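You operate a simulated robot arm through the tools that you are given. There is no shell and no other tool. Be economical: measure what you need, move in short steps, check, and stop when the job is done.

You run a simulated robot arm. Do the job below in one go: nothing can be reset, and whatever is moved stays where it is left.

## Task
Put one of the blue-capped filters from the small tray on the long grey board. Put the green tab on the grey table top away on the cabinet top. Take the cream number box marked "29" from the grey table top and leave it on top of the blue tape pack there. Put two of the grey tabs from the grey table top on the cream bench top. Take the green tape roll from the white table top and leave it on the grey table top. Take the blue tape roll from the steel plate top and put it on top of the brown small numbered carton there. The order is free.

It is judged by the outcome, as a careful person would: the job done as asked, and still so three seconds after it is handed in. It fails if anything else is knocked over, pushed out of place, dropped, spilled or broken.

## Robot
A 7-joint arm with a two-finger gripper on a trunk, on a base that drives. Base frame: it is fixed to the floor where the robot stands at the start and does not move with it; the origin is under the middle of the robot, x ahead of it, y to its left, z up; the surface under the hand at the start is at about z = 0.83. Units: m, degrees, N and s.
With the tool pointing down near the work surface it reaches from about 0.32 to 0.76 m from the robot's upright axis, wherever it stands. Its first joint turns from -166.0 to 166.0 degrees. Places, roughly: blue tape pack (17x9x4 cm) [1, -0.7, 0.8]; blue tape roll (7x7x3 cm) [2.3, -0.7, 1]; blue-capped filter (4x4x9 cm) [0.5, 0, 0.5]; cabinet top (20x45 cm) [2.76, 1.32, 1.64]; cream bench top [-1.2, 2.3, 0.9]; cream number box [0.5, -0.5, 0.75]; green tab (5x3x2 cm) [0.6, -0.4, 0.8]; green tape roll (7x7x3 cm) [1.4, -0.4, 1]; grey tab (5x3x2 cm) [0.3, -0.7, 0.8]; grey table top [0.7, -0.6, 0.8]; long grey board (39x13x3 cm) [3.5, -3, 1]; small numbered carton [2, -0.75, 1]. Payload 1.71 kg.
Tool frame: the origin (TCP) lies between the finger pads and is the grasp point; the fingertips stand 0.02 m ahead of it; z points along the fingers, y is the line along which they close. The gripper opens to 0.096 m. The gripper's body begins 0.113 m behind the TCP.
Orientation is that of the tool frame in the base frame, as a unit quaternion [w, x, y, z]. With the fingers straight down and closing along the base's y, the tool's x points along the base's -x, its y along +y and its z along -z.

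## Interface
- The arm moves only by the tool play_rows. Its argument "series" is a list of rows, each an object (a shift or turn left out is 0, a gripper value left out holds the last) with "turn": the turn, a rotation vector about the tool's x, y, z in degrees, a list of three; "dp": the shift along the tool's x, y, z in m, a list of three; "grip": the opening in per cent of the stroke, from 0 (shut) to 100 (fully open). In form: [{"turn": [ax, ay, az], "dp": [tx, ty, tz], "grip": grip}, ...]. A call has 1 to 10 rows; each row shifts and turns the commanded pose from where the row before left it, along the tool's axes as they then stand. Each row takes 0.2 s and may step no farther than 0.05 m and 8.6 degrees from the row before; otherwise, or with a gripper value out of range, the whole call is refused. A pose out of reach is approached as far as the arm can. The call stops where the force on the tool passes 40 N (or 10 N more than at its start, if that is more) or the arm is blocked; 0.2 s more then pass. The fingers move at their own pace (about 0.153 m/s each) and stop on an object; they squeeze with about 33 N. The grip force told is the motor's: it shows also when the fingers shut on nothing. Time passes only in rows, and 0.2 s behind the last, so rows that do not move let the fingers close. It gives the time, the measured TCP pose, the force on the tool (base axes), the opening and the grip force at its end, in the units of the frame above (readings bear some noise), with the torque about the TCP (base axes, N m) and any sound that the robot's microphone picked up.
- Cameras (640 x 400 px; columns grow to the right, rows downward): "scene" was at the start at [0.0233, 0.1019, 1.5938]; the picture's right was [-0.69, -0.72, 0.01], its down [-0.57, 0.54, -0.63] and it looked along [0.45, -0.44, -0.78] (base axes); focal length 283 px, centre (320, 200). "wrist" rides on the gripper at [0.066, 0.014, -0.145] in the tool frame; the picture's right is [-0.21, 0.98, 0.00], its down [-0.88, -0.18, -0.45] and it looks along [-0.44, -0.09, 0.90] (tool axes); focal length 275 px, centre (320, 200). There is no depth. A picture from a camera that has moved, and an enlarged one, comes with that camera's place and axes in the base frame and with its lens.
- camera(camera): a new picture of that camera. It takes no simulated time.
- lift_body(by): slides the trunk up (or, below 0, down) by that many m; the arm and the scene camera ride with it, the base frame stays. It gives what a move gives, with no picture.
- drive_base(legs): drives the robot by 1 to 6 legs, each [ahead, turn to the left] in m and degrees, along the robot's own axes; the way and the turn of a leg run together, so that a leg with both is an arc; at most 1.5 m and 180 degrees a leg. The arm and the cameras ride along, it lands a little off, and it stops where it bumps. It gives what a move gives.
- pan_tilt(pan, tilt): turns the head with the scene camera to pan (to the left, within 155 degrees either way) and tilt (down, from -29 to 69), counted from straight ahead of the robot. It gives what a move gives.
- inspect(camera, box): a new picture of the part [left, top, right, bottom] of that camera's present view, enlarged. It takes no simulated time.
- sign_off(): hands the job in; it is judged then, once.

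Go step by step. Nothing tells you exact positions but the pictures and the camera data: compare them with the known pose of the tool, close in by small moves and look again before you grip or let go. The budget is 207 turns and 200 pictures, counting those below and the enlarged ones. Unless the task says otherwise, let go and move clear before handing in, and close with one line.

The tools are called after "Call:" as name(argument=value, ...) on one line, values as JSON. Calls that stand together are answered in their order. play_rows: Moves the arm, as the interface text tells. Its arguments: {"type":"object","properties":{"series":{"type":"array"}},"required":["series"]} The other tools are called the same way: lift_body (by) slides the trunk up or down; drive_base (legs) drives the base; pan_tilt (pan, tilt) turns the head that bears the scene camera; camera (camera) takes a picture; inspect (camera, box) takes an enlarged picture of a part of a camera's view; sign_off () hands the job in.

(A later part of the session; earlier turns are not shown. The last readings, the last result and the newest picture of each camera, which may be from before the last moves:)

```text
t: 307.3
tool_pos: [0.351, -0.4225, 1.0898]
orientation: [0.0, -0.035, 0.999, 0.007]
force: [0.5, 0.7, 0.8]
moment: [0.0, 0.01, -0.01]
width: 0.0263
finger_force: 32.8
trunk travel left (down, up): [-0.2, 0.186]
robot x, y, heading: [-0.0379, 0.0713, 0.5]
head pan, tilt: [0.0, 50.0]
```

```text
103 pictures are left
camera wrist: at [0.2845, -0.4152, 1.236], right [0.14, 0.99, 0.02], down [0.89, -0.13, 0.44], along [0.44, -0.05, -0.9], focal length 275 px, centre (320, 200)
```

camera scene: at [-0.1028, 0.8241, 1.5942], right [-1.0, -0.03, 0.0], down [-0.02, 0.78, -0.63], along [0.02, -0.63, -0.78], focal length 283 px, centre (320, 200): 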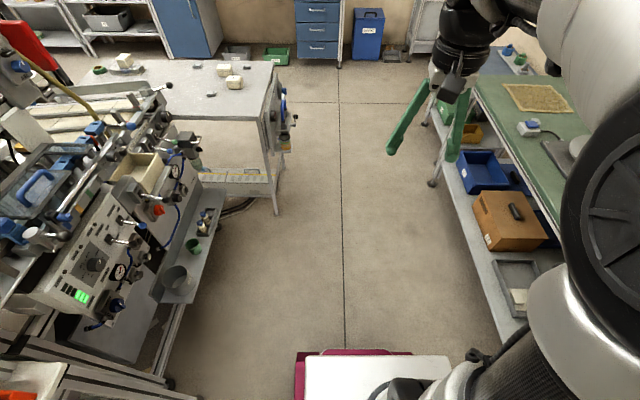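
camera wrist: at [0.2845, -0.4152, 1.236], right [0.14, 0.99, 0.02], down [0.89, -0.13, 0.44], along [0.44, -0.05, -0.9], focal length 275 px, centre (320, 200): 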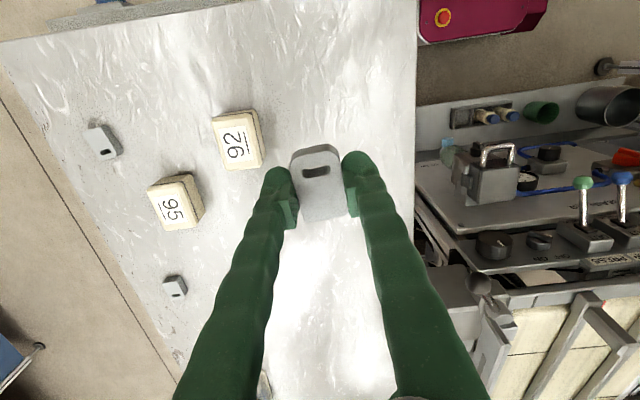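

Grey tab 1 held. I tuck the arm and drive to the cream bench.

Call:
play_rows(series=[{"dp": [0.033, 0.03, -0.02]}, {"dp": [0.033, 0.03, -0.02]}, {"dp": [0.033, 0.03, -0.02]}, {"dp": [0.033, 0.03, -0.02]}, {}])

Call:
drive_base(legs=[[-0.24, 0], [0, 90], [1.4, 0], [0.8, 0], [0, 88]])

Call:
pan_tilt(pan=0, tilt=45)

Call:
camera(camera="scene")

```text
t: 308.5
tool_pos: [0.2103, -0.3121, 1.1726]
orientation: [0.001, -0.034, 0.999, 0.009]
force: [0.5, 0.1, -0.2]
moment: [0.01, 0.02, 0.0]
width: 0.0264
finger_force: 32.6
trunk travel left (down, up): [-0.2, 0.186]
robot x, y, heading: [-0.033, 0.0694, 0.3]
head pan, tilt: [0.0, 50.0]
```

```text
t: 329.7
tool_pos: [-0.3394, 2.6667, 1.1807]
orientation: [0.002, 0.993, -0.12, -0.015]
force: [0.2, -0.2, -0.1]
moment: [0.07, 0.04, 0.02]
width: 0.0262
finger_force: 32.9
trunk travel left (down, up): [-0.2, 0.186]
robot x, y, heading: [-0.2594, 2.2265, 150.7]
head pan, tilt: [0.0, 50.0]
stopped in leg 5: the robot was blocked; the commanded pose is now the measured one
```

```text
t: 330.3
tool_pos: [-0.341, 2.6686, 1.1804]
orientation: [0.003, 0.993, -0.121, -0.015]
force: [-0.1, -0.5, -0.1]
moment: [0.05, 0.07, -0.06]
width: 0.0262
finger_force: 32.9
trunk travel left (down, up): [-0.2, 0.186]
robot x, y, heading: [-0.2586, 2.2272, 150.8]
head pan, tilt: [0.0, 45.0]
```

```text
102 pictures are left
camera scene: at [-0.3717, 2.1113, 1.601], right [0.49, 0.87, 0.0], down [0.63, -0.35, -0.7], along [-0.61, 0.34, -0.72], focal length 283 px, centre (320, 200)
```

scene: 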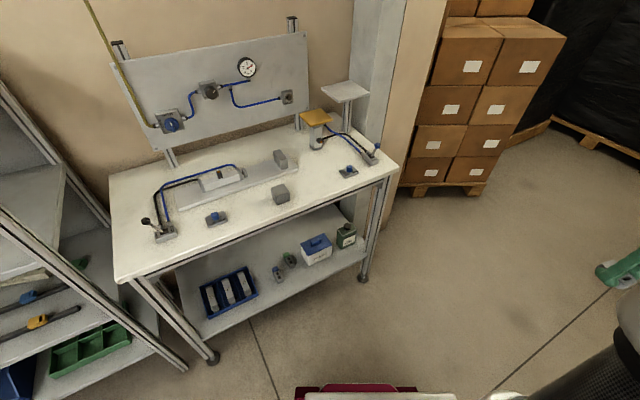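

The base bumped while turning, likely the leg of the small table behind. I pull forward away from it, then face the bench.

Call:
drive_base(legs=[[0.24, 0], [0, 28]])

Call:
pan_tilt(pan=-150, tilt=40)

Call:
camera(camera="scene")

Call:
pan_tilt(pan=0, tilt=50)

Call:
camera(camera="scene")

```text
t: 333.8
tool_pos: [-0.7456, 2.696, 1.1798]
orientation: [0.007, 0.992, 0.123, -0.014]
force: [-0.7, 0.8, -0.5]
moment: [-0.04, 0.02, -0.02]
width: 0.0263
finger_force: 33.2
trunk travel left (down, up): [-0.2, 0.186]
robot x, y, heading: [-0.4676, 2.3386, 178.7]
head pan, tilt: [0.0, 45.0]
```

```text
t: 336.2
tool_pos: [-0.7404, 2.6954, 1.1815]
orientation: [0.006, 0.992, 0.122, -0.016]
force: [0.1, 0.2, -0.6]
moment: [-0.02, 0.0, 0.03]
width: 0.0262
finger_force: 33.6
trunk travel left (down, up): [-0.2, 0.186]
robot x, y, heading: [-0.4664, 2.3433, 178.7]
head pan, tilt: [-150.0, 40.0]
```

```text
101 pictures are left
camera scene: at [-0.3617, 2.2284, 1.6108], right [0.48, -0.88, 0.01], down [-0.55, -0.31, -0.78], along [0.68, 0.37, -0.63], focal length 283 px, centre (320, 200)
```

scene: 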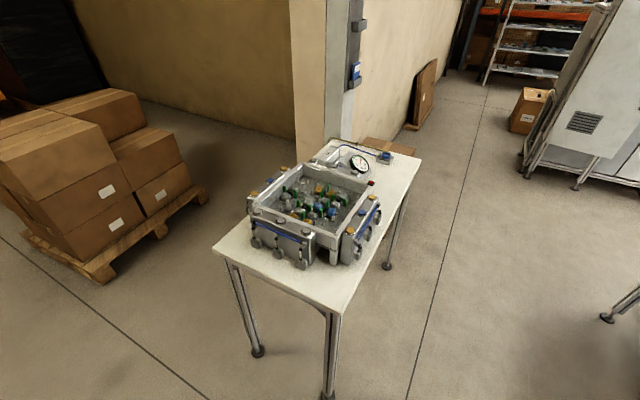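

```text
t: 338.5
tool_pos: [-0.74, 2.6954, 1.1804]
orientation: [0.007, 0.992, 0.123, -0.016]
force: [-1.0, -0.2, -0.3]
moment: [0.02, -0.03, 0.0]
width: 0.0263
finger_force: 32.5
trunk travel left (down, up): [-0.2, 0.186]
robot x, y, heading: [-0.4682, 2.3439, 178.9]
head pan, tilt: [0.0, 50.0]
```

```text
100 pictures are left
camera scene: at [-0.5129, 2.1892, 1.5941], right [0.02, 1.0, 0.0], down [0.78, -0.02, -0.63], along [-0.63, 0.01, -0.78], focal length 283 px, centre (320, 200)
```

scene: 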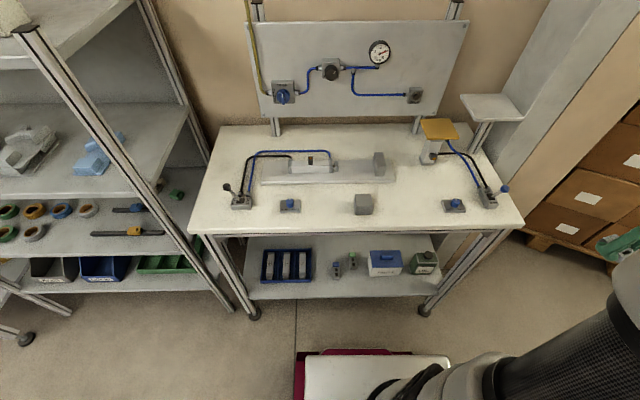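

The table behind is unmoved. On the bench there is a free gap around (-1.05, 2.46) between the block and the right valve; I move there.

Call:
play_rows(series=[{"dp": [-0.0397, 0.0169, 0]}, {"dp": [-0.0397, 0.0169, 0]}, {"dp": [-0.0397, 0.0169, 0]}, {"dp": [-0.0397, 0.0169, 0]}, {"dp": [-0.0397, 0.0169, 0]}, {"dp": [-0.0397, 0.0169, 0]}, {"dp": [-0.0397, 0.0169, 0]}, {"dp": [-0.0397, 0.0169, 0]}, {"dp": [-0.0397, 0.0169, 0]}, {"dp": [0, 0, 0.04]}])

Call:
play_rows(series=[{"dp": [0, 0, 0.04]}, {"dp": [0, 0, 0.04]}, {"dp": [0, 0, 0.02]}, {}])

Call:
camera(camera="wrist")

Call:
camera(camera="scene")

```text
t: 340.7
tool_pos: [-1.0502, 2.4586, 1.1558]
orientation: [0.006, 0.992, 0.123, -0.016]
force: [0.1, -1.2, 1.5]
moment: [-0.02, -0.03, 0.01]
width: 0.0262
finger_force: 33.3
trunk travel left (down, up): [-0.2, 0.186]
robot x, y, heading: [-0.4709, 2.3439, 178.8]
head pan, tilt: [0.0, 50.0]
```

```text
t: 341.7
tool_pos: [-1.053, 2.4579, 1.0548]
orientation: [0.006, 0.992, 0.123, -0.016]
force: [-0.6, -0.4, 0.5]
moment: [0.01, 0.03, 0.02]
width: 0.0264
finger_force: 33.2
trunk travel left (down, up): [-0.2, 0.186]
robot x, y, heading: [-0.4708, 2.3445, 178.6]
head pan, tilt: [0.0, 50.0]
```

```text
99 pictures are left
camera wrist: at [-0.9822, 2.4632, 1.1995], right [0.04, -1.0, 0.02], down [-0.88, -0.03, 0.47], along [-0.47, -0.03, -0.88], focal length 275 px, centre (320, 200)
```

wrist: 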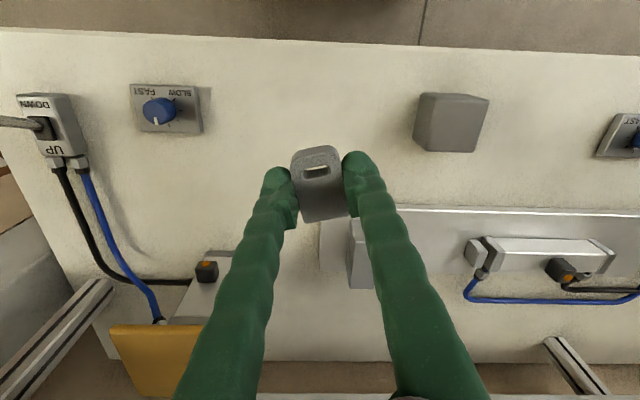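

```text
98 pictures are left
camera scene: at [-0.513, 2.1891, 1.5942], right [0.02, 1.0, 0.0], down [0.78, -0.02, -0.63], along [-0.63, 0.01, -0.78], focal length 283 px, centre (320, 200)
```

scene: 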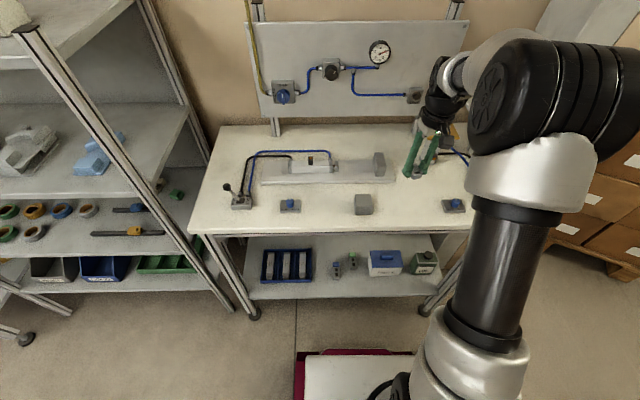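

The landing spot is free. Lower in steps.

Call:
play_rows(series=[{"dp": [0, 0, 0.04]}, {"dp": [0, 0, 0.04]}, {"dp": [0, 0, 0.03]}, {}])

Call:
camera(camera="wrist")

```text
t: 342.7
tool_pos: [-1.0557, 2.4545, 0.9446]
orientation: [0.007, 0.992, 0.123, -0.016]
force: [-0.6, 1.7, 1.0]
moment: [0.02, -0.01, 0.02]
width: 0.0265
finger_force: 32.7
trunk travel left (down, up): [-0.2, 0.186]
robot x, y, heading: [-0.4673, 2.3431, 178.7]
head pan, tilt: [0.0, 50.0]
```

```text
97 pictures are left
camera wrist: at [-0.9836, 2.461, 1.0888], right [0.04, -1.0, 0.02], down [-0.88, -0.03, 0.47], along [-0.47, -0.03, -0.88], focal length 275 px, centre (320, 200)
```

wrist: 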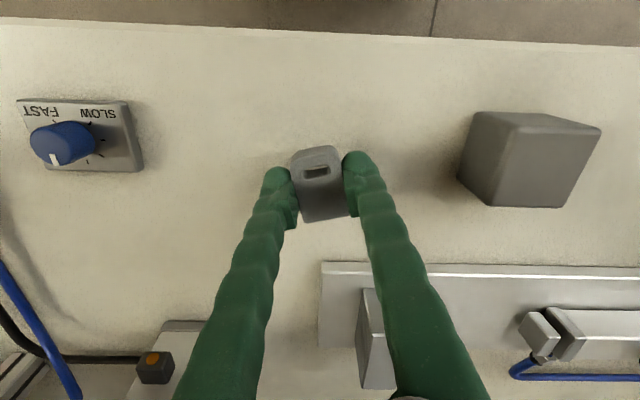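

Call:
play_rows(series=[{"dp": [0, 0, 0.015]}, {"dp": [0, 0, 0.01]}, {}])

Call:
inspect(camera="scene", box=[360, 140, 480, 215])

```text
t: 343.5
tool_pos: [-1.0561, 2.4555, 0.9197]
orientation: [0.006, 0.992, 0.122, -0.016]
force: [-0.5, -0.8, 0.4]
moment: [0.03, 0.03, -0.02]
width: 0.0263
finger_force: 33.1
trunk travel left (down, up): [-0.2, 0.186]
robot x, y, heading: [-0.4663, 2.3458, 178.8]
head pan, tilt: [0.0, 50.0]
```

```text
5.33 times, centred on (420, 178) of scene
camera zoom: at [-0.5132, 2.1891, 1.5941], right [0.02, 1.0, 0.0], down [0.78, -0.02, -0.63], along [-0.63, 0.01, -0.78], focal length 1509 px, centre (-213, 320)
```

zoom: 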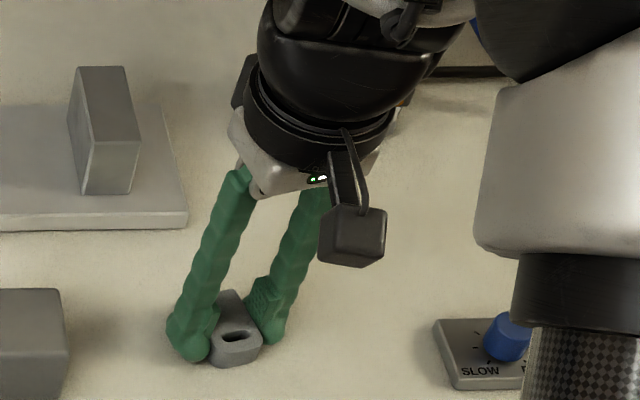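

Call:
play_rows(series=[{"dp": [0, 0, 0.006]}, {}])

Call:
play_rows(series=[{"dp": [0, 0, 0.004]}, {}])

```text
t: 344.1
tool_pos: [-1.0448, 2.4557, 0.9269]
orientation: [0.004, 0.992, 0.122, -0.027]
force: [0.0, 0.7, 0.5]
moment: [0.0, 0.03, 0.01]
width: 0.026
finger_force: 33.4
trunk travel left (down, up): [-0.2, 0.186]
robot x, y, heading: [-0.4655, 2.3424, 178.8]
head pan, tilt: [0.0, 50.0]
stopped in row 2: the force on the tool passed its limit at 42 N (the readings are from after the stop); the commanded pose is now the measured one
```

```text
t: 344.7
tool_pos: [-1.0461, 2.4548, 0.923]
orientation: [0.004, 0.992, 0.123, -0.026]
force: [-0.7, -1.1, 0.7]
moment: [0.01, -0.03, 0.02]
width: 0.0261
finger_force: 32.4
trunk travel left (down, up): [-0.2, 0.186]
robot x, y, heading: [-0.4624, 2.3442, 178.7]
head pan, tilt: [0.0, 50.0]
```

Call:
play_rows(series=[{"turn": [0, 2.5, 0]}, {"dp": [0, 0, 0.003]}, {}])

Call:
play_rows(series=[{"dp": [0, 0, 0.002]}, {"grip": 60}, {}, {}])

Call:
camera(camera="wrist")

```text
t: 345.5
tool_pos: [-1.0455, 2.4543, 0.9191]
orientation: [0.002, 0.992, 0.122, -0.004]
force: [1.1, 0.2, 2.8]
moment: [0.05, -0.03, -0.01]
width: 0.0264
finger_force: 32.8
trunk travel left (down, up): [-0.2, 0.186]
robot x, y, heading: [-0.4667, 2.3401, 178.5]
head pan, tilt: [0.0, 50.0]
```

```text
t: 346.5
tool_pos: [-1.0452, 2.453, 0.9188]
orientation: [0.002, 0.992, 0.123, -0.006]
force: [3.3, -17.7, 19.3]
moment: [0.02, -0.01, 0.03]
width: 0.0523
finger_force: 0.1
trunk travel left (down, up): [-0.2, 0.186]
robot x, y, heading: [-0.4727, 2.3403, 178.6]
head pan, tilt: [0.0, 50.0]
```

```text
95 pictures are left
camera wrist: at [-0.9764, 2.4563, 1.0645], right [0.04, -1.0, 0.0], down [-0.89, -0.03, 0.45], along [-0.45, -0.02, -0.89], focal length 275 px, centre (320, 200)
```

wrist: 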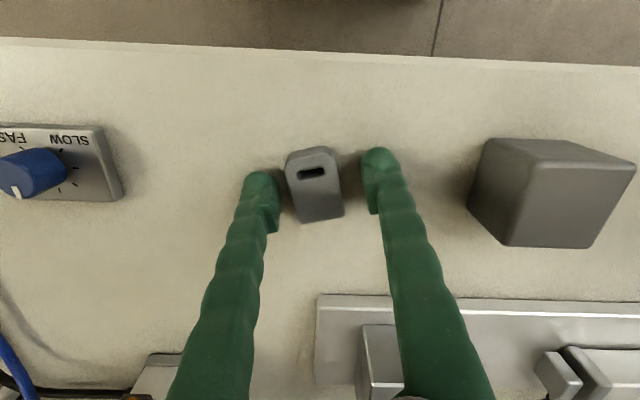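

Released; lift, tuck, and drive to the table's west end for the second grey tab.

Call:
play_rows(series=[{"dp": [0, 0, -0.03]}, {"dp": [0, 0, -0.05]}, {"dp": [0, 0, -0.05]}, {"dp": [0, 0, -0.05]}, {"dp": [0.04, 0, -0.03], "grip": 90}, {"dp": [0.045, 0, -0.02]}, {"dp": [0.045, 0, 0]}, {"dp": [0.03, 0, 0]}])

Call:
camera(camera="wrist")

Call:
drive_base(legs=[[0, 99.5], [1.35, 0], [0, -8], [1.4, 0], [0.27, 0], [0, 90]])

Call:
pan_tilt(pan=0, tilt=50)

Call:
camera(camera="scene")

Call:
camera(camera="wrist")

```text
t: 348.3
tool_pos: [-0.8888, 2.4949, 1.1445]
orientation: [0.002, 0.992, 0.123, -0.005]
force: [0.9, 0.2, -1.0]
moment: [0.0, 0.02, -0.01]
width: 0.0864
finger_force: 0.0
trunk travel left (down, up): [-0.2, 0.186]
robot x, y, heading: [-0.4661, 2.3413, 178.7]
head pan, tilt: [0.0, 50.0]
```

```text
94 pictures are left
camera wrist: at [-0.8202, 2.4987, 1.2909], right [0.04, -1.0, 0.0], down [-0.89, -0.03, 0.45], along [-0.45, -0.02, -0.89], focal length 275 px, centre (320, 200)
```

wrist: 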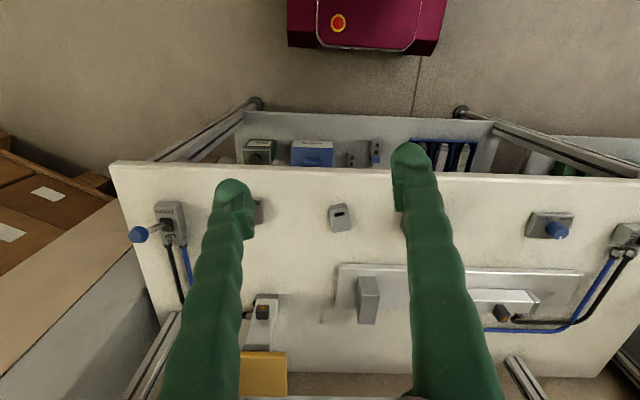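

```text
t: 374.1
tool_pos: [0.0839, -0.7759, 1.1444]
orientation: [0.004, -0.114, 0.993, 0.002]
force: [0.4, -0.4, -0.5]
moment: [0.0, -0.02, 0.0]
width: 0.0863
finger_force: 0.0
trunk travel left (down, up): [-0.2, 0.186]
robot x, y, heading: [-0.333, -0.6197, -2.6]
head pan, tilt: [0.0, 50.0]
```

```text
t: 374.7
tool_pos: [0.0665, -0.7737, 1.1513]
orientation: [0.012, -0.113, 0.994, 0.0]
force: [-0.4, -1.0, -0.6]
moment: [-0.01, -0.04, -0.01]
width: 0.0866
finger_force: 0.1
trunk travel left (down, up): [-0.2, 0.186]
robot x, y, heading: [-0.3354, -0.6207, -2.4]
head pan, tilt: [0.0, 50.0]
```

```text
93 pictures are left
camera scene: at [-0.2831, -0.4656, 1.594], right [-0.04, -1.0, 0.0], down [-0.78, 0.03, -0.63], along [0.63, -0.03, -0.78], focal length 283 px, centre (320, 200)
```

scene: 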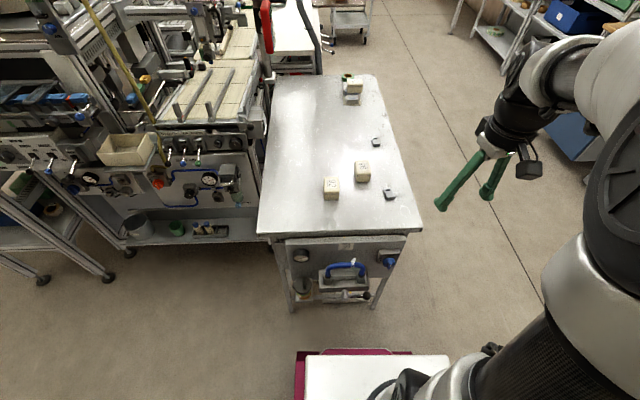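

```text
92 pictures are left
camera wrist: at [-0.0033, -0.7748, 1.2955], right [-0.02, 1.0, 0.0], down [0.88, 0.02, 0.47], along [0.47, 0.01, -0.88], focal length 275 px, centre (320, 200)
```

wrist: 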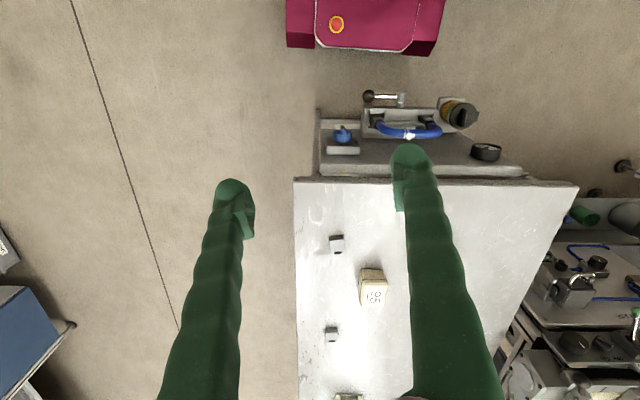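

Call:
inspect(camera="wrist", box=[296, 218, 376, 268])

Call:
play_rows(series=[{"dp": [-0.042, 0, 0], "turn": [0, 1.2, 0]}, {"dp": [-0.042, 0, 0]}, {"dp": [-0.042, -0.004, 0]}, {"dp": [-0.042, -0.004, 0]}, {"dp": [-0.04, 0, 0.02]}, {"dp": [0, 0, 0.04], "turn": [0, 0, 6.5]}, {"dp": [0, 0, 0.04], "turn": [0, 0, 6.5]}, {"dp": [0, 0, 0.03]}, {}])

Call:
camera(camera="wrist")

```text
8.00 times, centred on (336, 243) of wrist
camera zoom: at [-0.0033, -0.7748, 1.2955], right [-0.02, 1.0, 0.0], down [0.88, 0.02, 0.47], along [0.47, 0.01, -0.88], focal length 2202 px, centre (192, -144)
```

zoom: 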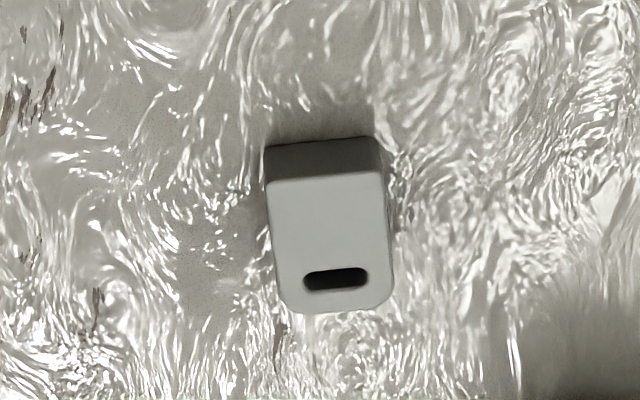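

```text
t: 376.7
tool_pos: [0.2707, -0.736, 1.0248]
orientation: [0.001, 0.0, 1.0, 0.0]
force: [-0.2, 0.2, 0.0]
moment: [0.0, 0.02, -0.02]
width: 0.0862
finger_force: 0.0
trunk travel left (down, up): [-0.2, 0.186]
robot x, y, heading: [-0.3343, -0.62, -2.1]
head pan, tilt: [0.0, 50.0]
```

```text
90 pictures are left
camera wrist: at [0.2043, -0.7212, 1.1704], right [0.21, 0.98, 0.0], down [0.87, -0.18, 0.45], along [0.44, -0.09, -0.89], focal length 275 px, centre (320, 200)
```

wrist: 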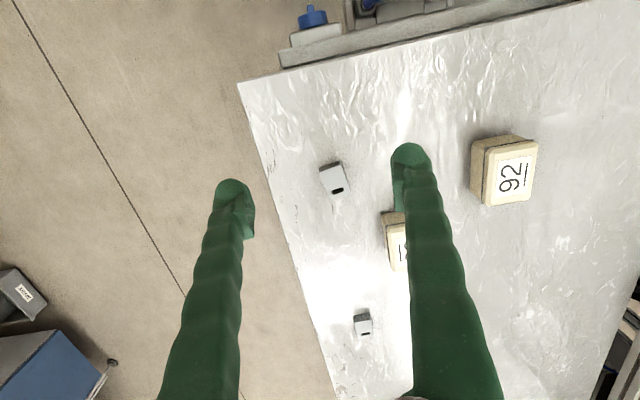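

Tab 3 is at about (0.347, -0.731), turned ~8°. I narrow the opening, align, and go down.

Call:
play_rows(series=[{"dp": [-0.038, 0.002, 0.02], "grip": 65}, {"dp": [-0.038, 0.002, 0.02]}, {"turn": [0, 0, -8.3], "dp": [0, 0, 0.03]}, {"dp": [0, 0, 0.04]}, {}])

Call:
camera(camera="wrist")

```text
t: 377.9
tool_pos: [0.3483, -0.7312, 0.9125]
orientation: [0.002, -0.074, 0.997, -0.001]
force: [-0.3, 0.7, -1.0]
moment: [0.0, -0.03, -0.06]
width: 0.0623
finger_force: 0.1
trunk travel left (down, up): [-0.2, 0.186]
robot x, y, heading: [-0.3359, -0.6207, -2.3]
head pan, tilt: [0.0, 50.0]
```

```text
89 pictures are left
camera wrist: at [0.2799, -0.7251, 1.0587], right [0.06, 1.0, 0.0], down [0.89, -0.05, 0.45], along [0.45, -0.03, -0.89], focal length 275 px, centre (320, 200)
```

wrist: 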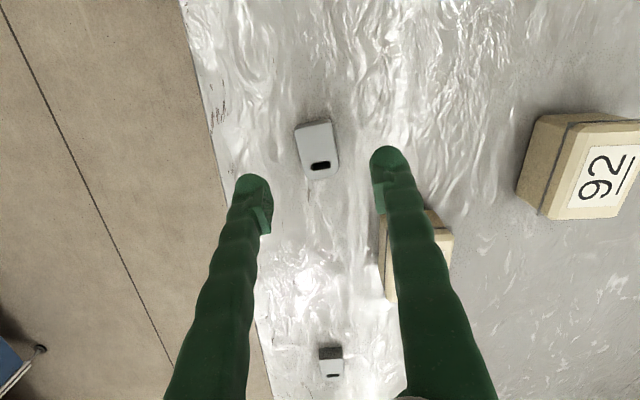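

Call:
play_rows(series=[{"dp": [0.003, 0, 0.03]}, {"dp": [0, 0, 0.02]}, {"dp": [0, 0, 0.012]}, {}, {"grip": 0}, {}, {}, {}])

Call:
play_rows(series=[{"dp": [0, 0, -0.02]}, {"dp": [0, 0, -0.04]}, {"dp": [0, 0, -0.05]}, {"dp": [0, 0, -0.05]}, {"dp": [0.03, 0, -0.04]}, {"dp": [0.04, 0, -0.02]}, {"dp": [0.04, 0, -0.02]}, {"dp": [0.04, 0, -0.02]}, {"dp": [0.04, 0, 0]}, {"dp": [0.03, 0, 0]}])

Call:
camera(camera="wrist")

```text
t: 379.7
tool_pos: [0.346, -0.7327, 0.8513]
orientation: [0.002, -0.072, 0.997, -0.001]
force: [0.2, 0.5, -0.5]
moment: [0.01, -0.03, -0.01]
width: 0.0263
finger_force: 32.8
trunk travel left (down, up): [-0.2, 0.186]
robot x, y, heading: [-0.3348, -0.6225, -2.3]
head pan, tilt: [0.0, 50.0]
```

```text
t: 381.9
tool_pos: [0.1259, -0.7616, 1.1101]
orientation: [0.003, -0.071, 0.997, 0.0]
force: [-1.0, 0.5, 0.6]
moment: [0.03, -0.09, 0.0]
width: 0.0264
finger_force: 33.1
trunk travel left (down, up): [-0.2, 0.186]
robot x, y, heading: [-0.3312, -0.6199, -2.5]
head pan, tilt: [0.0, 50.0]
```

```text
88 pictures are left
camera wrist: at [0.0584, -0.7573, 1.256], right [0.06, 1.0, 0.0], down [0.89, -0.06, 0.45], along [0.45, -0.03, -0.89], focal length 275 px, centre (320, 200)
```

wrist: 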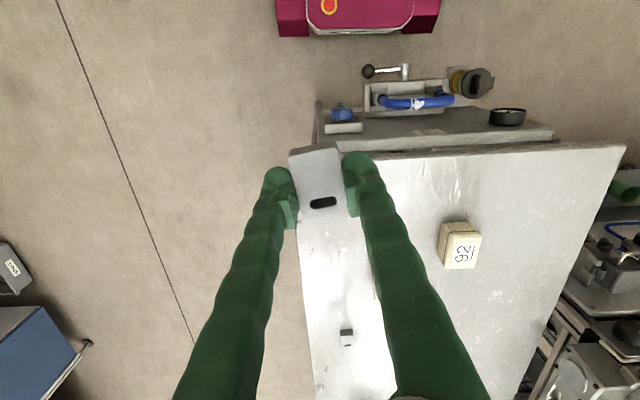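

Grey tab held. Drive back to the cream bench.

Call:
drive_base(legs=[[0, 91.5], [1.4, 0], [0, 8], [1.45, 0], [0, 81]])

Call:
play_rows(series=[{}])

Call:
camera(camera="scene")

Call:
camera(camera="wrist")

```text
t: 406.3
tool_pos: [-0.9466, 2.3822, 1.1094]
orientation: [-0.001, 0.997, 0.077, -0.002]
force: [0.1, 0.2, 0.5]
moment: [0.0, 0.0, -0.03]
width: 0.0263
finger_force: 32.9
trunk travel left (down, up): [-0.2, 0.186]
robot x, y, heading: [-0.4826, 2.2475, 178.4]
head pan, tilt: [0.0, 50.0]
```

```text
t: 406.7
tool_pos: [-0.9324, 2.3804, 1.115]
orientation: [-0.002, 0.997, 0.078, -0.009]
force: [-0.5, -0.1, -0.9]
moment: [-0.04, -0.09, -0.02]
width: 0.0265
finger_force: 33.0
trunk travel left (down, up): [-0.2, 0.186]
robot x, y, heading: [-0.4837, 2.2477, 178.2]
head pan, tilt: [0.0, 50.0]
```

```text
87 pictures are left
camera scene: at [-0.5314, 2.0951, 1.5942], right [0.03, 1.0, 0.0], down [0.78, -0.02, -0.63], along [-0.63, 0.02, -0.78], focal length 283 px, centre (320, 200)
```

scene: 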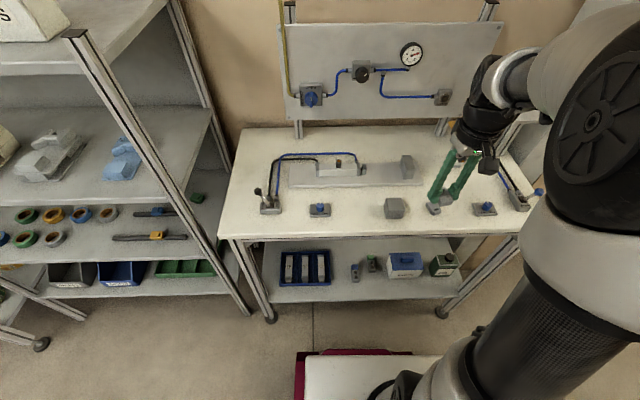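

```text
86 pictures are left
camera wrist: at [-0.8626, 2.3785, 1.2608], right [-0.05, -1.0, 0.0], down [-0.89, 0.05, 0.46], along [-0.46, 0.02, -0.89], focal length 275 px, centre (320, 200)
```

wrist: 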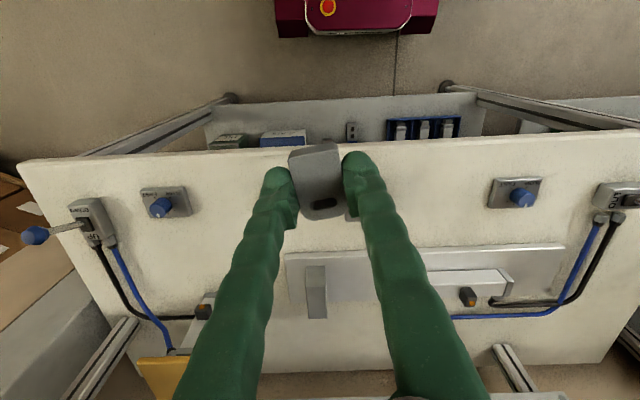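

Gap between block and left valve is centred at about (-1.052, 2.217). I move there and lower.

Call:
play_rows(series=[{"dp": [-0.029, 0.0284, 0]}, {"dp": [-0.029, 0.0284, 0]}, {"dp": [-0.029, 0.0284, 0]}, {"dp": [-0.029, 0.0284, 0]}, {"dp": [-0.029, 0.0284, 0], "turn": [0, 1, 0]}, {"dp": [0, 0, 0.04]}, {"dp": [0, 0, 0.04]}, {"dp": [0, 0, 0.03]}, {}])

Call:
camera(camera="wrist")

```text
t: 408.7
tool_pos: [-1.0511, 2.2181, 1.0089]
orientation: [-0.003, 0.997, 0.077, -0.001]
force: [-0.5, -0.3, 0.3]
moment: [-0.02, 0.01, 0.01]
width: 0.0265
finger_force: 33.4
trunk travel left (down, up): [-0.2, 0.186]
robot x, y, heading: [-0.4839, 2.2452, 178.3]
head pan, tilt: [0.0, 50.0]
```

```text
85 pictures are left
camera wrist: at [-0.984, 2.214, 1.1549], right [-0.05, -1.0, 0.0], down [-0.89, 0.05, 0.45], along [-0.45, 0.03, -0.89], focal length 275 px, centre (320, 200)
```

wrist: 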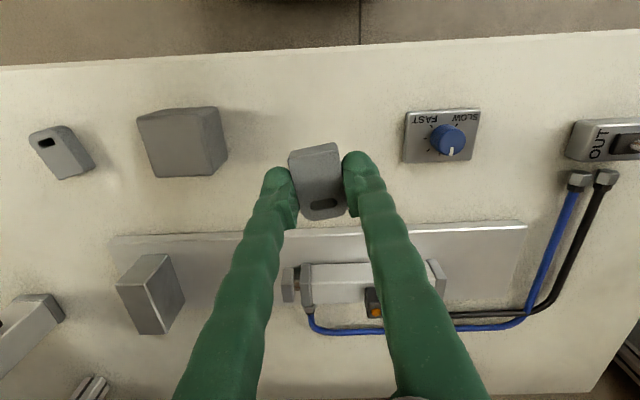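

Call:
play_rows(series=[{"dp": [0, 0, 0.04]}, {"dp": [0, 0, 0.03]}, {"dp": [0, 0, 0.014]}, {}])

Call:
play_rows(series=[{"dp": [0, 0, 0.003]}, {}])

```text
t: 409.7
tool_pos: [-1.0526, 2.2182, 0.9259]
orientation: [-0.001, 0.997, 0.078, -0.001]
force: [-0.3, -0.4, 0.2]
moment: [0.04, -0.01, -0.01]
width: 0.0264
finger_force: 33.7
trunk travel left (down, up): [-0.2, 0.186]
robot x, y, heading: [-0.4852, 2.2493, 178.4]
head pan, tilt: [0.0, 50.0]
```

```text
t: 410.3
tool_pos: [-1.052, 2.2184, 0.9213]
orientation: [-0.002, 0.997, 0.077, -0.001]
force: [0.0, -0.2, -0.2]
moment: [-0.01, -0.02, -0.01]
width: 0.0264
finger_force: 32.5
trunk travel left (down, up): [-0.2, 0.186]
robot x, y, heading: [-0.4852, 2.2441, 178.4]
head pan, tilt: [0.0, 50.0]
```

Call:
play_rows(series=[{"dp": [0, 0, 0.002]}, {}])

Call:
play_rows(series=[{"dp": [0, 0, 0.001]}, {}])

```text
t: 410.9
tool_pos: [-1.052, 2.218, 0.9202]
orientation: [-0.002, 0.997, 0.077, -0.002]
force: [1.2, -1.1, 7.1]
moment: [-0.05, -0.02, -0.03]
width: 0.0267
finger_force: 33.1
trunk travel left (down, up): [-0.2, 0.186]
robot x, y, heading: [-0.4834, 2.2475, 178.3]
head pan, tilt: [0.0, 50.0]
```

```text
t: 411.5
tool_pos: [-1.0518, 2.22, 0.9207]
orientation: [-0.002, 0.997, 0.078, -0.003]
force: [-3.0, -0.5, 16.3]
moment: [-0.05, -0.04, 0.02]
width: 0.0262
finger_force: 33.1
trunk travel left (down, up): [-0.2, 0.186]
robot x, y, heading: [-0.4869, 2.25, 178.2]
head pan, tilt: [0.0, 50.0]
```

Contact. Release, lift and check.

Call:
play_rows(series=[{"dp": [0, 0, -0.002]}, {"grip": 60}, {}, {}, {"dp": [0, 0, -0.03]}, {"dp": [0, 0, -0.05]}, {"dp": [0, 0, -0.05]}, {"dp": [0.03, -0.02, -0.04], "grip": 100}, {"dp": [0.04, -0.02, -0.02]}, {"dp": [0.04, -0.02, 0]}])

Call:
camera(camera="wrist")

Call:
camera(camera="scene")

```text
refused: row 8 steps farther than a row can; nothing moved
```

```text
84 pictures are left
camera wrist: at [-0.9848, 2.2156, 1.066], right [-0.05, -1.0, 0.0], down [-0.89, 0.04, 0.45], along [-0.45, 0.03, -0.89], focal length 275 px, centre (320, 200)
```

wrist: 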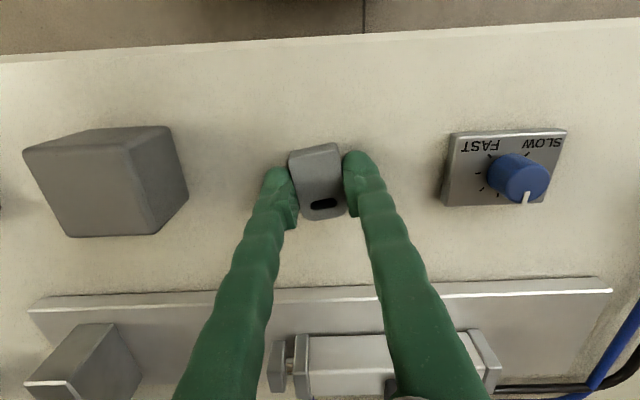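

```text
83 pictures are left
camera scene: at [-0.5289, 2.0942, 1.5942], right [0.03, 1.0, 0.0], down [0.78, -0.02, -0.63], along [-0.63, 0.02, -0.78], focal length 283 px, centre (320, 200)
```

scene: 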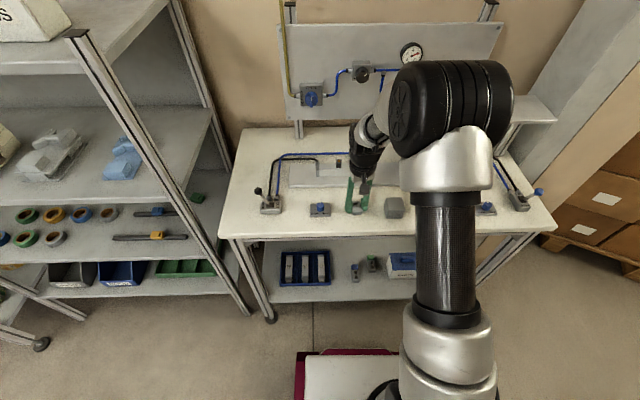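

Call:
play_rows(series=[{"dp": [0, 0, -0.002]}, {"grip": 60}, {}, {}, {"dp": [0, 0, -0.03]}, {"dp": [0, 0, -0.05]}, {"dp": [0, 0, -0.05]}, {"dp": [0.03, -0.02, -0.03], "grip": 100}, {"dp": [0.04, -0.02, -0.02]}, {"dp": [0.04, -0.02, 0]}])

Call:
camera(camera="wrist")

```text
t: 413.7
tool_pos: [-0.9522, 2.2949, 1.0993]
orientation: [-0.001, 0.997, 0.077, -0.002]
force: [-0.5, 0.1, 0.9]
moment: [-0.01, 0.02, 0.01]
width: 0.096
finger_force: 0.1
trunk travel left (down, up): [-0.2, 0.186]
robot x, y, heading: [-0.4882, 2.2461, 178.3]
head pan, tilt: [0.0, 50.0]
```

```text
82 pictures are left
camera wrist: at [-0.8843, 2.2913, 1.2457], right [-0.05, -1.0, 0.0], down [-0.89, 0.04, 0.45], along [-0.45, 0.03, -0.89], focal length 275 px, centre (320, 200)
```

wrist: 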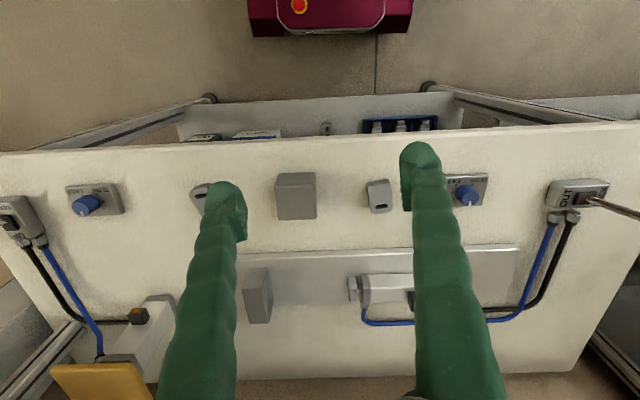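

Both grey tabs are on the bench. I return to the start area for the filter.

Call:
play_rows(series=[{"dp": [0.03, 0, -0.04]}, {"dp": [0.02, 0, -0.04]}, {}])

Call:
drive_base(legs=[[0, 99.5], [1.35, 0], [0, -8], [0.82, 0], [0, 90]])

Call:
pan_tilt(pan=0, tilt=60)

Call:
camera(camera="scene")

Call:
camera(camera="wrist")

```text
t: 414.5
tool_pos: [-0.9032, 2.3025, 1.1784]
orientation: [-0.001, 0.997, 0.077, -0.001]
force: [0.0, 0.2, 0.4]
moment: [0.01, 0.02, 0.02]
width: 0.0961
finger_force: 0.0
trunk travel left (down, up): [-0.2, 0.186]
robot x, y, heading: [-0.4815, 2.2458, 178.3]
head pan, tilt: [0.0, 50.0]
```

```text
t: 436.2
tool_pos: [0.1026, 0.0511, 1.178]
orientation: [0.001, -0.087, 0.996, -0.002]
force: [-0.2, -0.2, 0.7]
moment: [0.0, 0.0, -0.02]
width: 0.0959
finger_force: 0.0
trunk travel left (down, up): [-0.2, 0.186]
robot x, y, heading: [-0.3146, 0.0936, -0.3]
head pan, tilt: [0.0, 50.0]
```

```text
t: 436.9
tool_pos: [0.0824, 0.0519, 1.1847]
orientation: [0.009, -0.087, 0.996, -0.003]
force: [0.2, -0.9, 0.5]
moment: [0.02, -0.12, 0.0]
width: 0.0961
finger_force: 0.1
trunk travel left (down, up): [-0.2, 0.186]
robot x, y, heading: [-0.3225, 0.0929, -0.6]
head pan, tilt: [0.0, 60.0]
```

```text
81 pictures are left
camera scene: at [-0.2849, 0.248, 1.5818], right [-0.01, -1.0, 0.0], down [-0.87, 0.01, -0.49], along [0.49, 0.0, -0.87], focal length 283 px, centre (320, 200)
```

scene: 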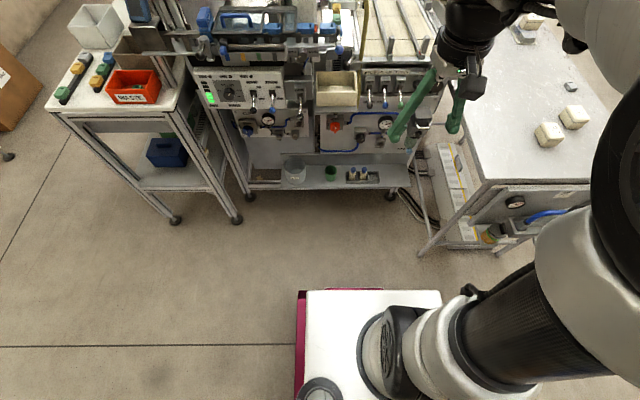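

```text
80 pictures are left
camera wrist: at [0.013, 0.0548, 1.3302], right [0.03, 1.0, 0.0], down [0.89, -0.03, 0.46], along [0.46, -0.02, -0.89], focal length 275 px, centre (320, 200)
```

wrist: 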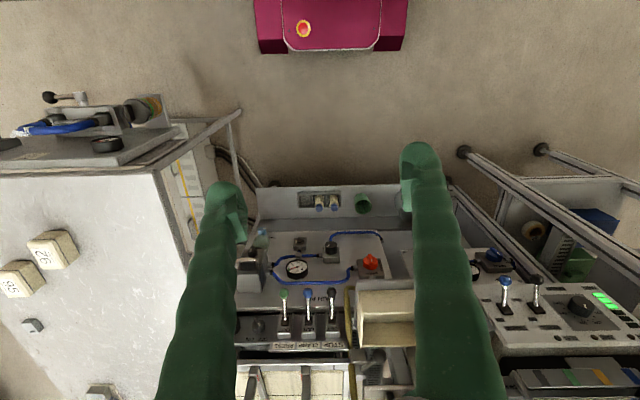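

Call:
inspect(camera="scene", box=[270, 110, 430, 210])

Call:
inspect(camera="wrist", box=[230, 170, 390, 270])

```text
4.00 times, centred on (350, 160) of scene
camera zoom: at [-0.2849, 0.248, 1.5818], right [-0.01, -1.0, 0.0], down [-0.87, 0.01, -0.49], along [0.49, 0.0, -0.87], focal length 1132 px, centre (200, 360)
```

zoom: 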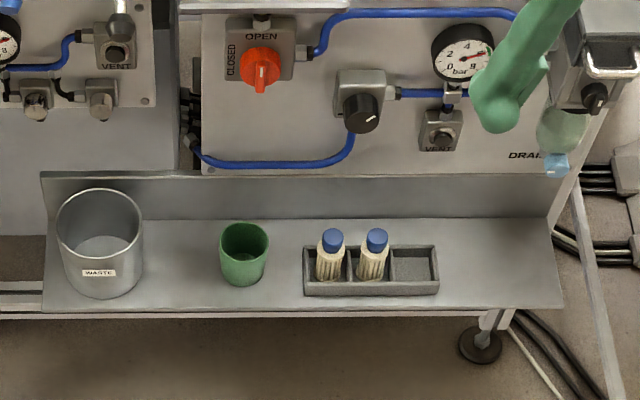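

```text
4.00 times, centred on (310, 220) of wrist
camera zoom: at [0.013, 0.0548, 1.3302], right [0.03, 1.0, 0.0], down [0.89, -0.03, 0.46], along [0.46, -0.02, -0.89], focal length 1101 px, centre (360, 120)
```

zoom: 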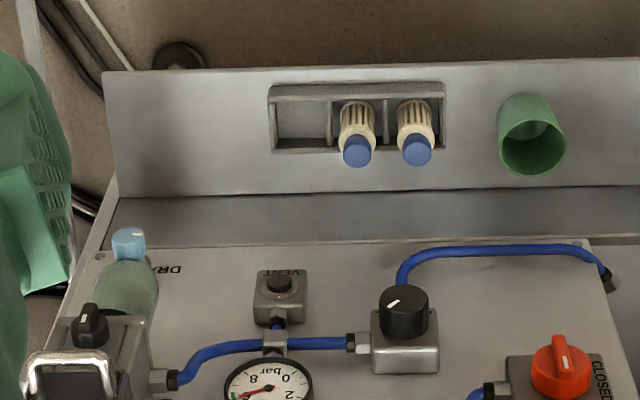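

Two filters stand upright in a three-slot tray on a low ledge; the one beside the empty slot has its cap at about (0.42, 0.045, 0.59). Neighbours are close along y, so I grip along x: turn the wrist 100° first.

Call:
play_rows(series=[{"turn": [0, 0, 8.4]}, {"turn": [0, 0, 8.4]}, {"turn": [0, 0, 8.4]}, {"turn": [0, 0, 8.4]}, {"turn": [0, 0, 8.4]}, {"turn": [0, 0, 8.4]}])

Call:
play_rows(series=[{"turn": [0, 0, 8.4]}, {"turn": [0, 0, 8.4]}, {"turn": [0, 0, 8.4]}, {"turn": [0, 0, 8.4]}, {"turn": [0, 0, 8.4]}, {"turn": [0, 0, 7.6]}, {}])

Call:
lift_body(by=-0.19)

Call:
drive_base(legs=[[0.2, 0.5]])

Call:
play_rows(series=[{}])

Call:
camera(camera="wrist")

Call:
camera(camera="scene")

```text
t: 438.3
tool_pos: [0.084, 0.0507, 1.1847]
orientation: [0.01, 0.347, 0.938, 0.001]
force: [0.9, -0.3, -0.3]
moment: [0.03, 0.0, -0.01]
width: 0.0959
finger_force: 0.0
trunk travel left (down, up): [-0.2, 0.186]
robot x, y, heading: [-0.3195, 0.0932, -0.5]
head pan, tilt: [0.0, 60.0]
```

```text
t: 439.9
tool_pos: [0.0846, 0.0506, 1.1836]
orientation: [0.007, 0.708, 0.706, 0.006]
force: [1.0, -0.6, -0.1]
moment: [0.0, 0.04, 0.01]
width: 0.0959
finger_force: 0.1
trunk travel left (down, up): [-0.2, 0.186]
robot x, y, heading: [-0.3207, 0.0879, -0.6]
head pan, tilt: [0.0, 60.0]
```

```text
t: 442.0
tool_pos: [0.0851, 0.052, 0.9949]
orientation: [0.006, 0.707, 0.707, 0.004]
force: [-0.6, 0.6, 0.3]
moment: [0.01, -0.02, -0.01]
width: 0.0957
finger_force: 0.0
trunk travel left (down, up): [-0.01, 0.376]
robot x, y, heading: [-0.3166, 0.0966, -0.4]
head pan, tilt: [0.0, 60.0]
```

```text
t: 443.7
tool_pos: [0.2874, 0.0538, 0.9937]
orientation: [0.007, 0.704, 0.71, 0.005]
force: [0.1, 0.5, 0.5]
moment: [-0.02, -0.07, 0.02]
width: 0.0961
finger_force: 0.1
trunk travel left (down, up): [-0.01, 0.376]
robot x, y, heading: [-0.1167, 0.0915, -0.4]
head pan, tilt: [0.0, 60.0]
```

```text
t: 444.1
tool_pos: [0.2735, 0.0533, 0.9995]
orientation: [0.012, 0.705, 0.709, 0.009]
force: [0.4, 0.1, -0.4]
moment: [-0.02, -0.01, 0.0]
width: 0.0961
finger_force: 0.1
trunk travel left (down, up): [-0.01, 0.376]
robot x, y, heading: [-0.1195, 0.0916, -0.2]
head pan, tilt: [0.0, 60.0]
```

```text
77 pictures are left
camera wrist: at [0.2828, 0.1205, 1.1453], right [0.98, -0.2, 0.03], down [-0.19, -0.88, 0.44], along [-0.06, -0.44, -0.9], focal length 275 px, centre (320, 200)
```

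wrist: 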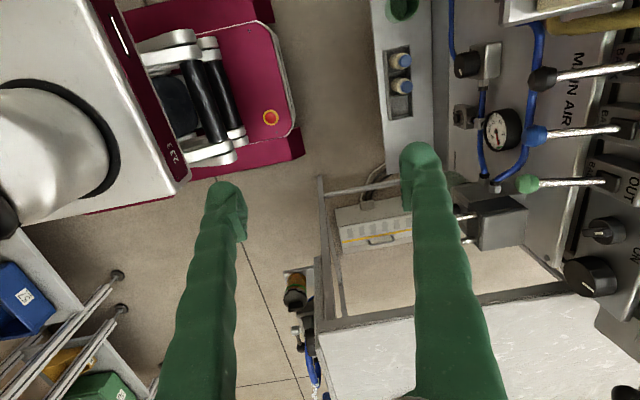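

```text
76 pictures are left
camera scene: at [-0.0881, 0.2474, 1.3917], right [0.0, -1.0, 0.0], down [-0.87, 0.0, -0.49], along [0.49, 0.0, -0.87], focal length 283 px, centre (320, 200)
```

scene: 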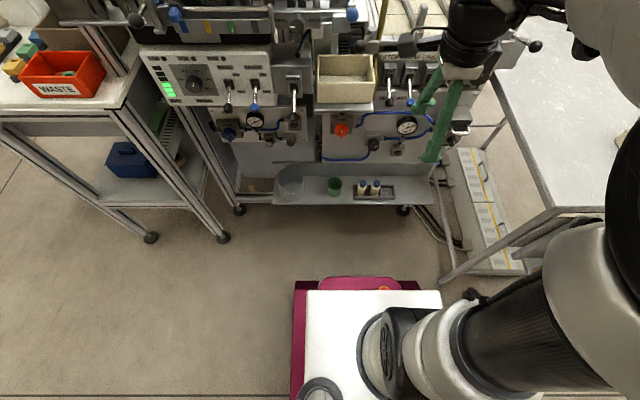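

Call:
inspect(camera="wrist", box=[360, 30, 460, 110])

Call:
inspect(camera="scene", box=[310, 160, 430, 220])

```text
5.00 times, centred on (410, 70) of wrist
camera zoom: at [0.2828, 0.1205, 1.1453], right [0.98, -0.2, 0.03], down [-0.19, -0.88, 0.44], along [-0.06, -0.44, -0.9], focal length 1376 px, centre (-130, 850)
```

zoom: 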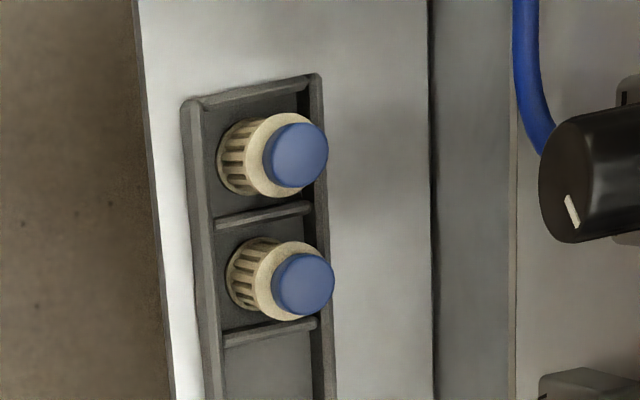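

```text
5.33 times, centred on (370, 190) of scene
camera zoom: at [-0.0881, 0.2474, 1.3917], right [0.0, -1.0, 0.0], down [-0.87, 0.0, -0.49], along [0.49, 0.0, -0.87], focal length 1509 px, centre (53, 253)
```

zoom: 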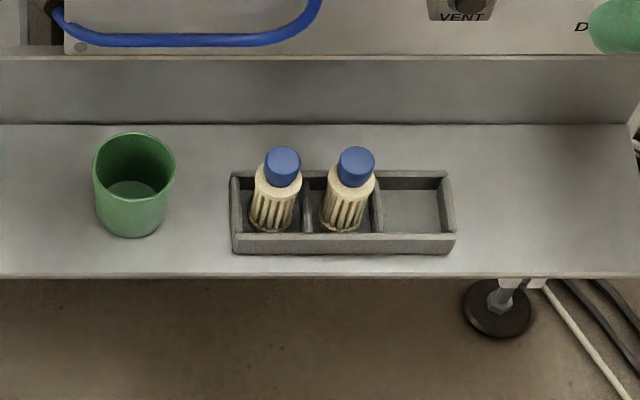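

Triangulation now agrees well: filter cap top at (0.474, 0.038, 0.517), neighbour 51 mm away; a gauge protrudes above. I'll instead close along y with the tool leaning back ~25°. First I turn the wrist back.

Call:
play_rows(series=[{"turn": [0, 0, -8.2]}, {"turn": [0, 0, -8.2]}, {"turn": [0, 0, -8.2]}, {"turn": [0, 0, -8.2]}, {"turn": [0, 0, -8.2]}, {"turn": [0, 0, -8.2]}, {"turn": [0, 0, -8.2]}, {"turn": [0, 0, -8.2]}, {"turn": [0, 0, -8.2]}, {"turn": [0, 0, -8.2]}])

Call:
play_rows(series=[{"turn": [0, 0, -8.0], "grip": 38}, {"dp": [-0.01, 0, 0.045]}, {"dp": [-0.01, 0, 0.045]}, {"dp": [-0.01, 0, 0.045]}, {"dp": [-0.01, 0, 0.045]}, {"turn": [0, -8.2, 0]}, {"turn": [0, -8.2, 0]}, {"turn": [0, -8.2, 0]}, {}])

Call:
camera(camera="wrist")

Call:
camera(camera="scene")

```text
t: 446.3
tool_pos: [0.2735, 0.0523, 0.9988]
orientation: [0.014, 0.064, 0.998, -0.001]
force: [-0.2, 1.1, -0.4]
moment: [-0.02, 0.02, 0.01]
width: 0.0957
finger_force: 0.1
trunk travel left (down, up): [-0.01, 0.376]
robot x, y, heading: [-0.1151, 0.088, -0.1]
head pan, tilt: [0.0, 60.0]
```

```text
t: 448.3
tool_pos: [0.3197, 0.0543, 0.8199]
orientation: [0.227, -0.004, 0.974, -0.003]
force: [-0.5, -0.2, 0.0]
moment: [0.0, 0.02, 0.0]
width: 0.0367
finger_force: 0.1
trunk travel left (down, up): [-0.01, 0.376]
robot x, y, heading: [-0.1185, 0.0933, 0.0]
head pan, tilt: [0.0, 60.0]
```

```text
73 pictures are left
camera wrist: at [0.1968, 0.068, 0.9229], right [0.18, 0.98, 0.08], down [0.59, -0.17, 0.79], along [0.79, -0.09, -0.61], focal length 275 px, centre (320, 200)
```

wrist: 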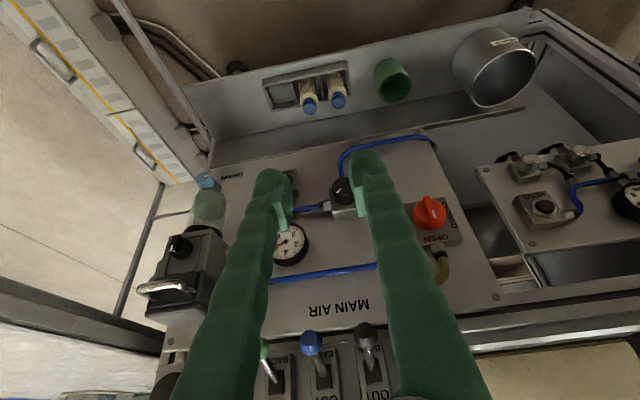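

```text
72 pictures are left
camera scene: at [-0.0873, 0.2473, 1.3917], right [0.0, -1.0, 0.0], down [-0.87, 0.0, -0.49], along [0.49, 0.0, -0.87], focal length 283 px, centre (320, 200)
```

scene: 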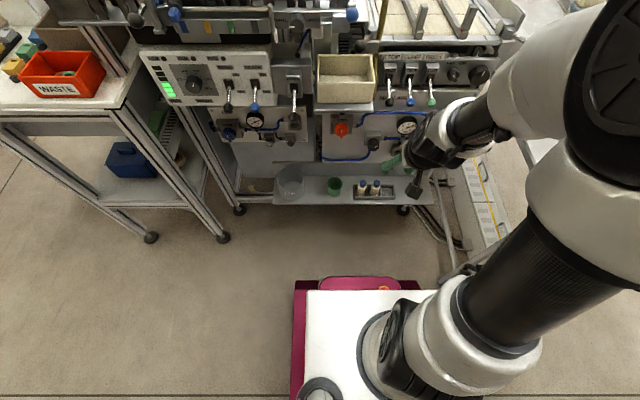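

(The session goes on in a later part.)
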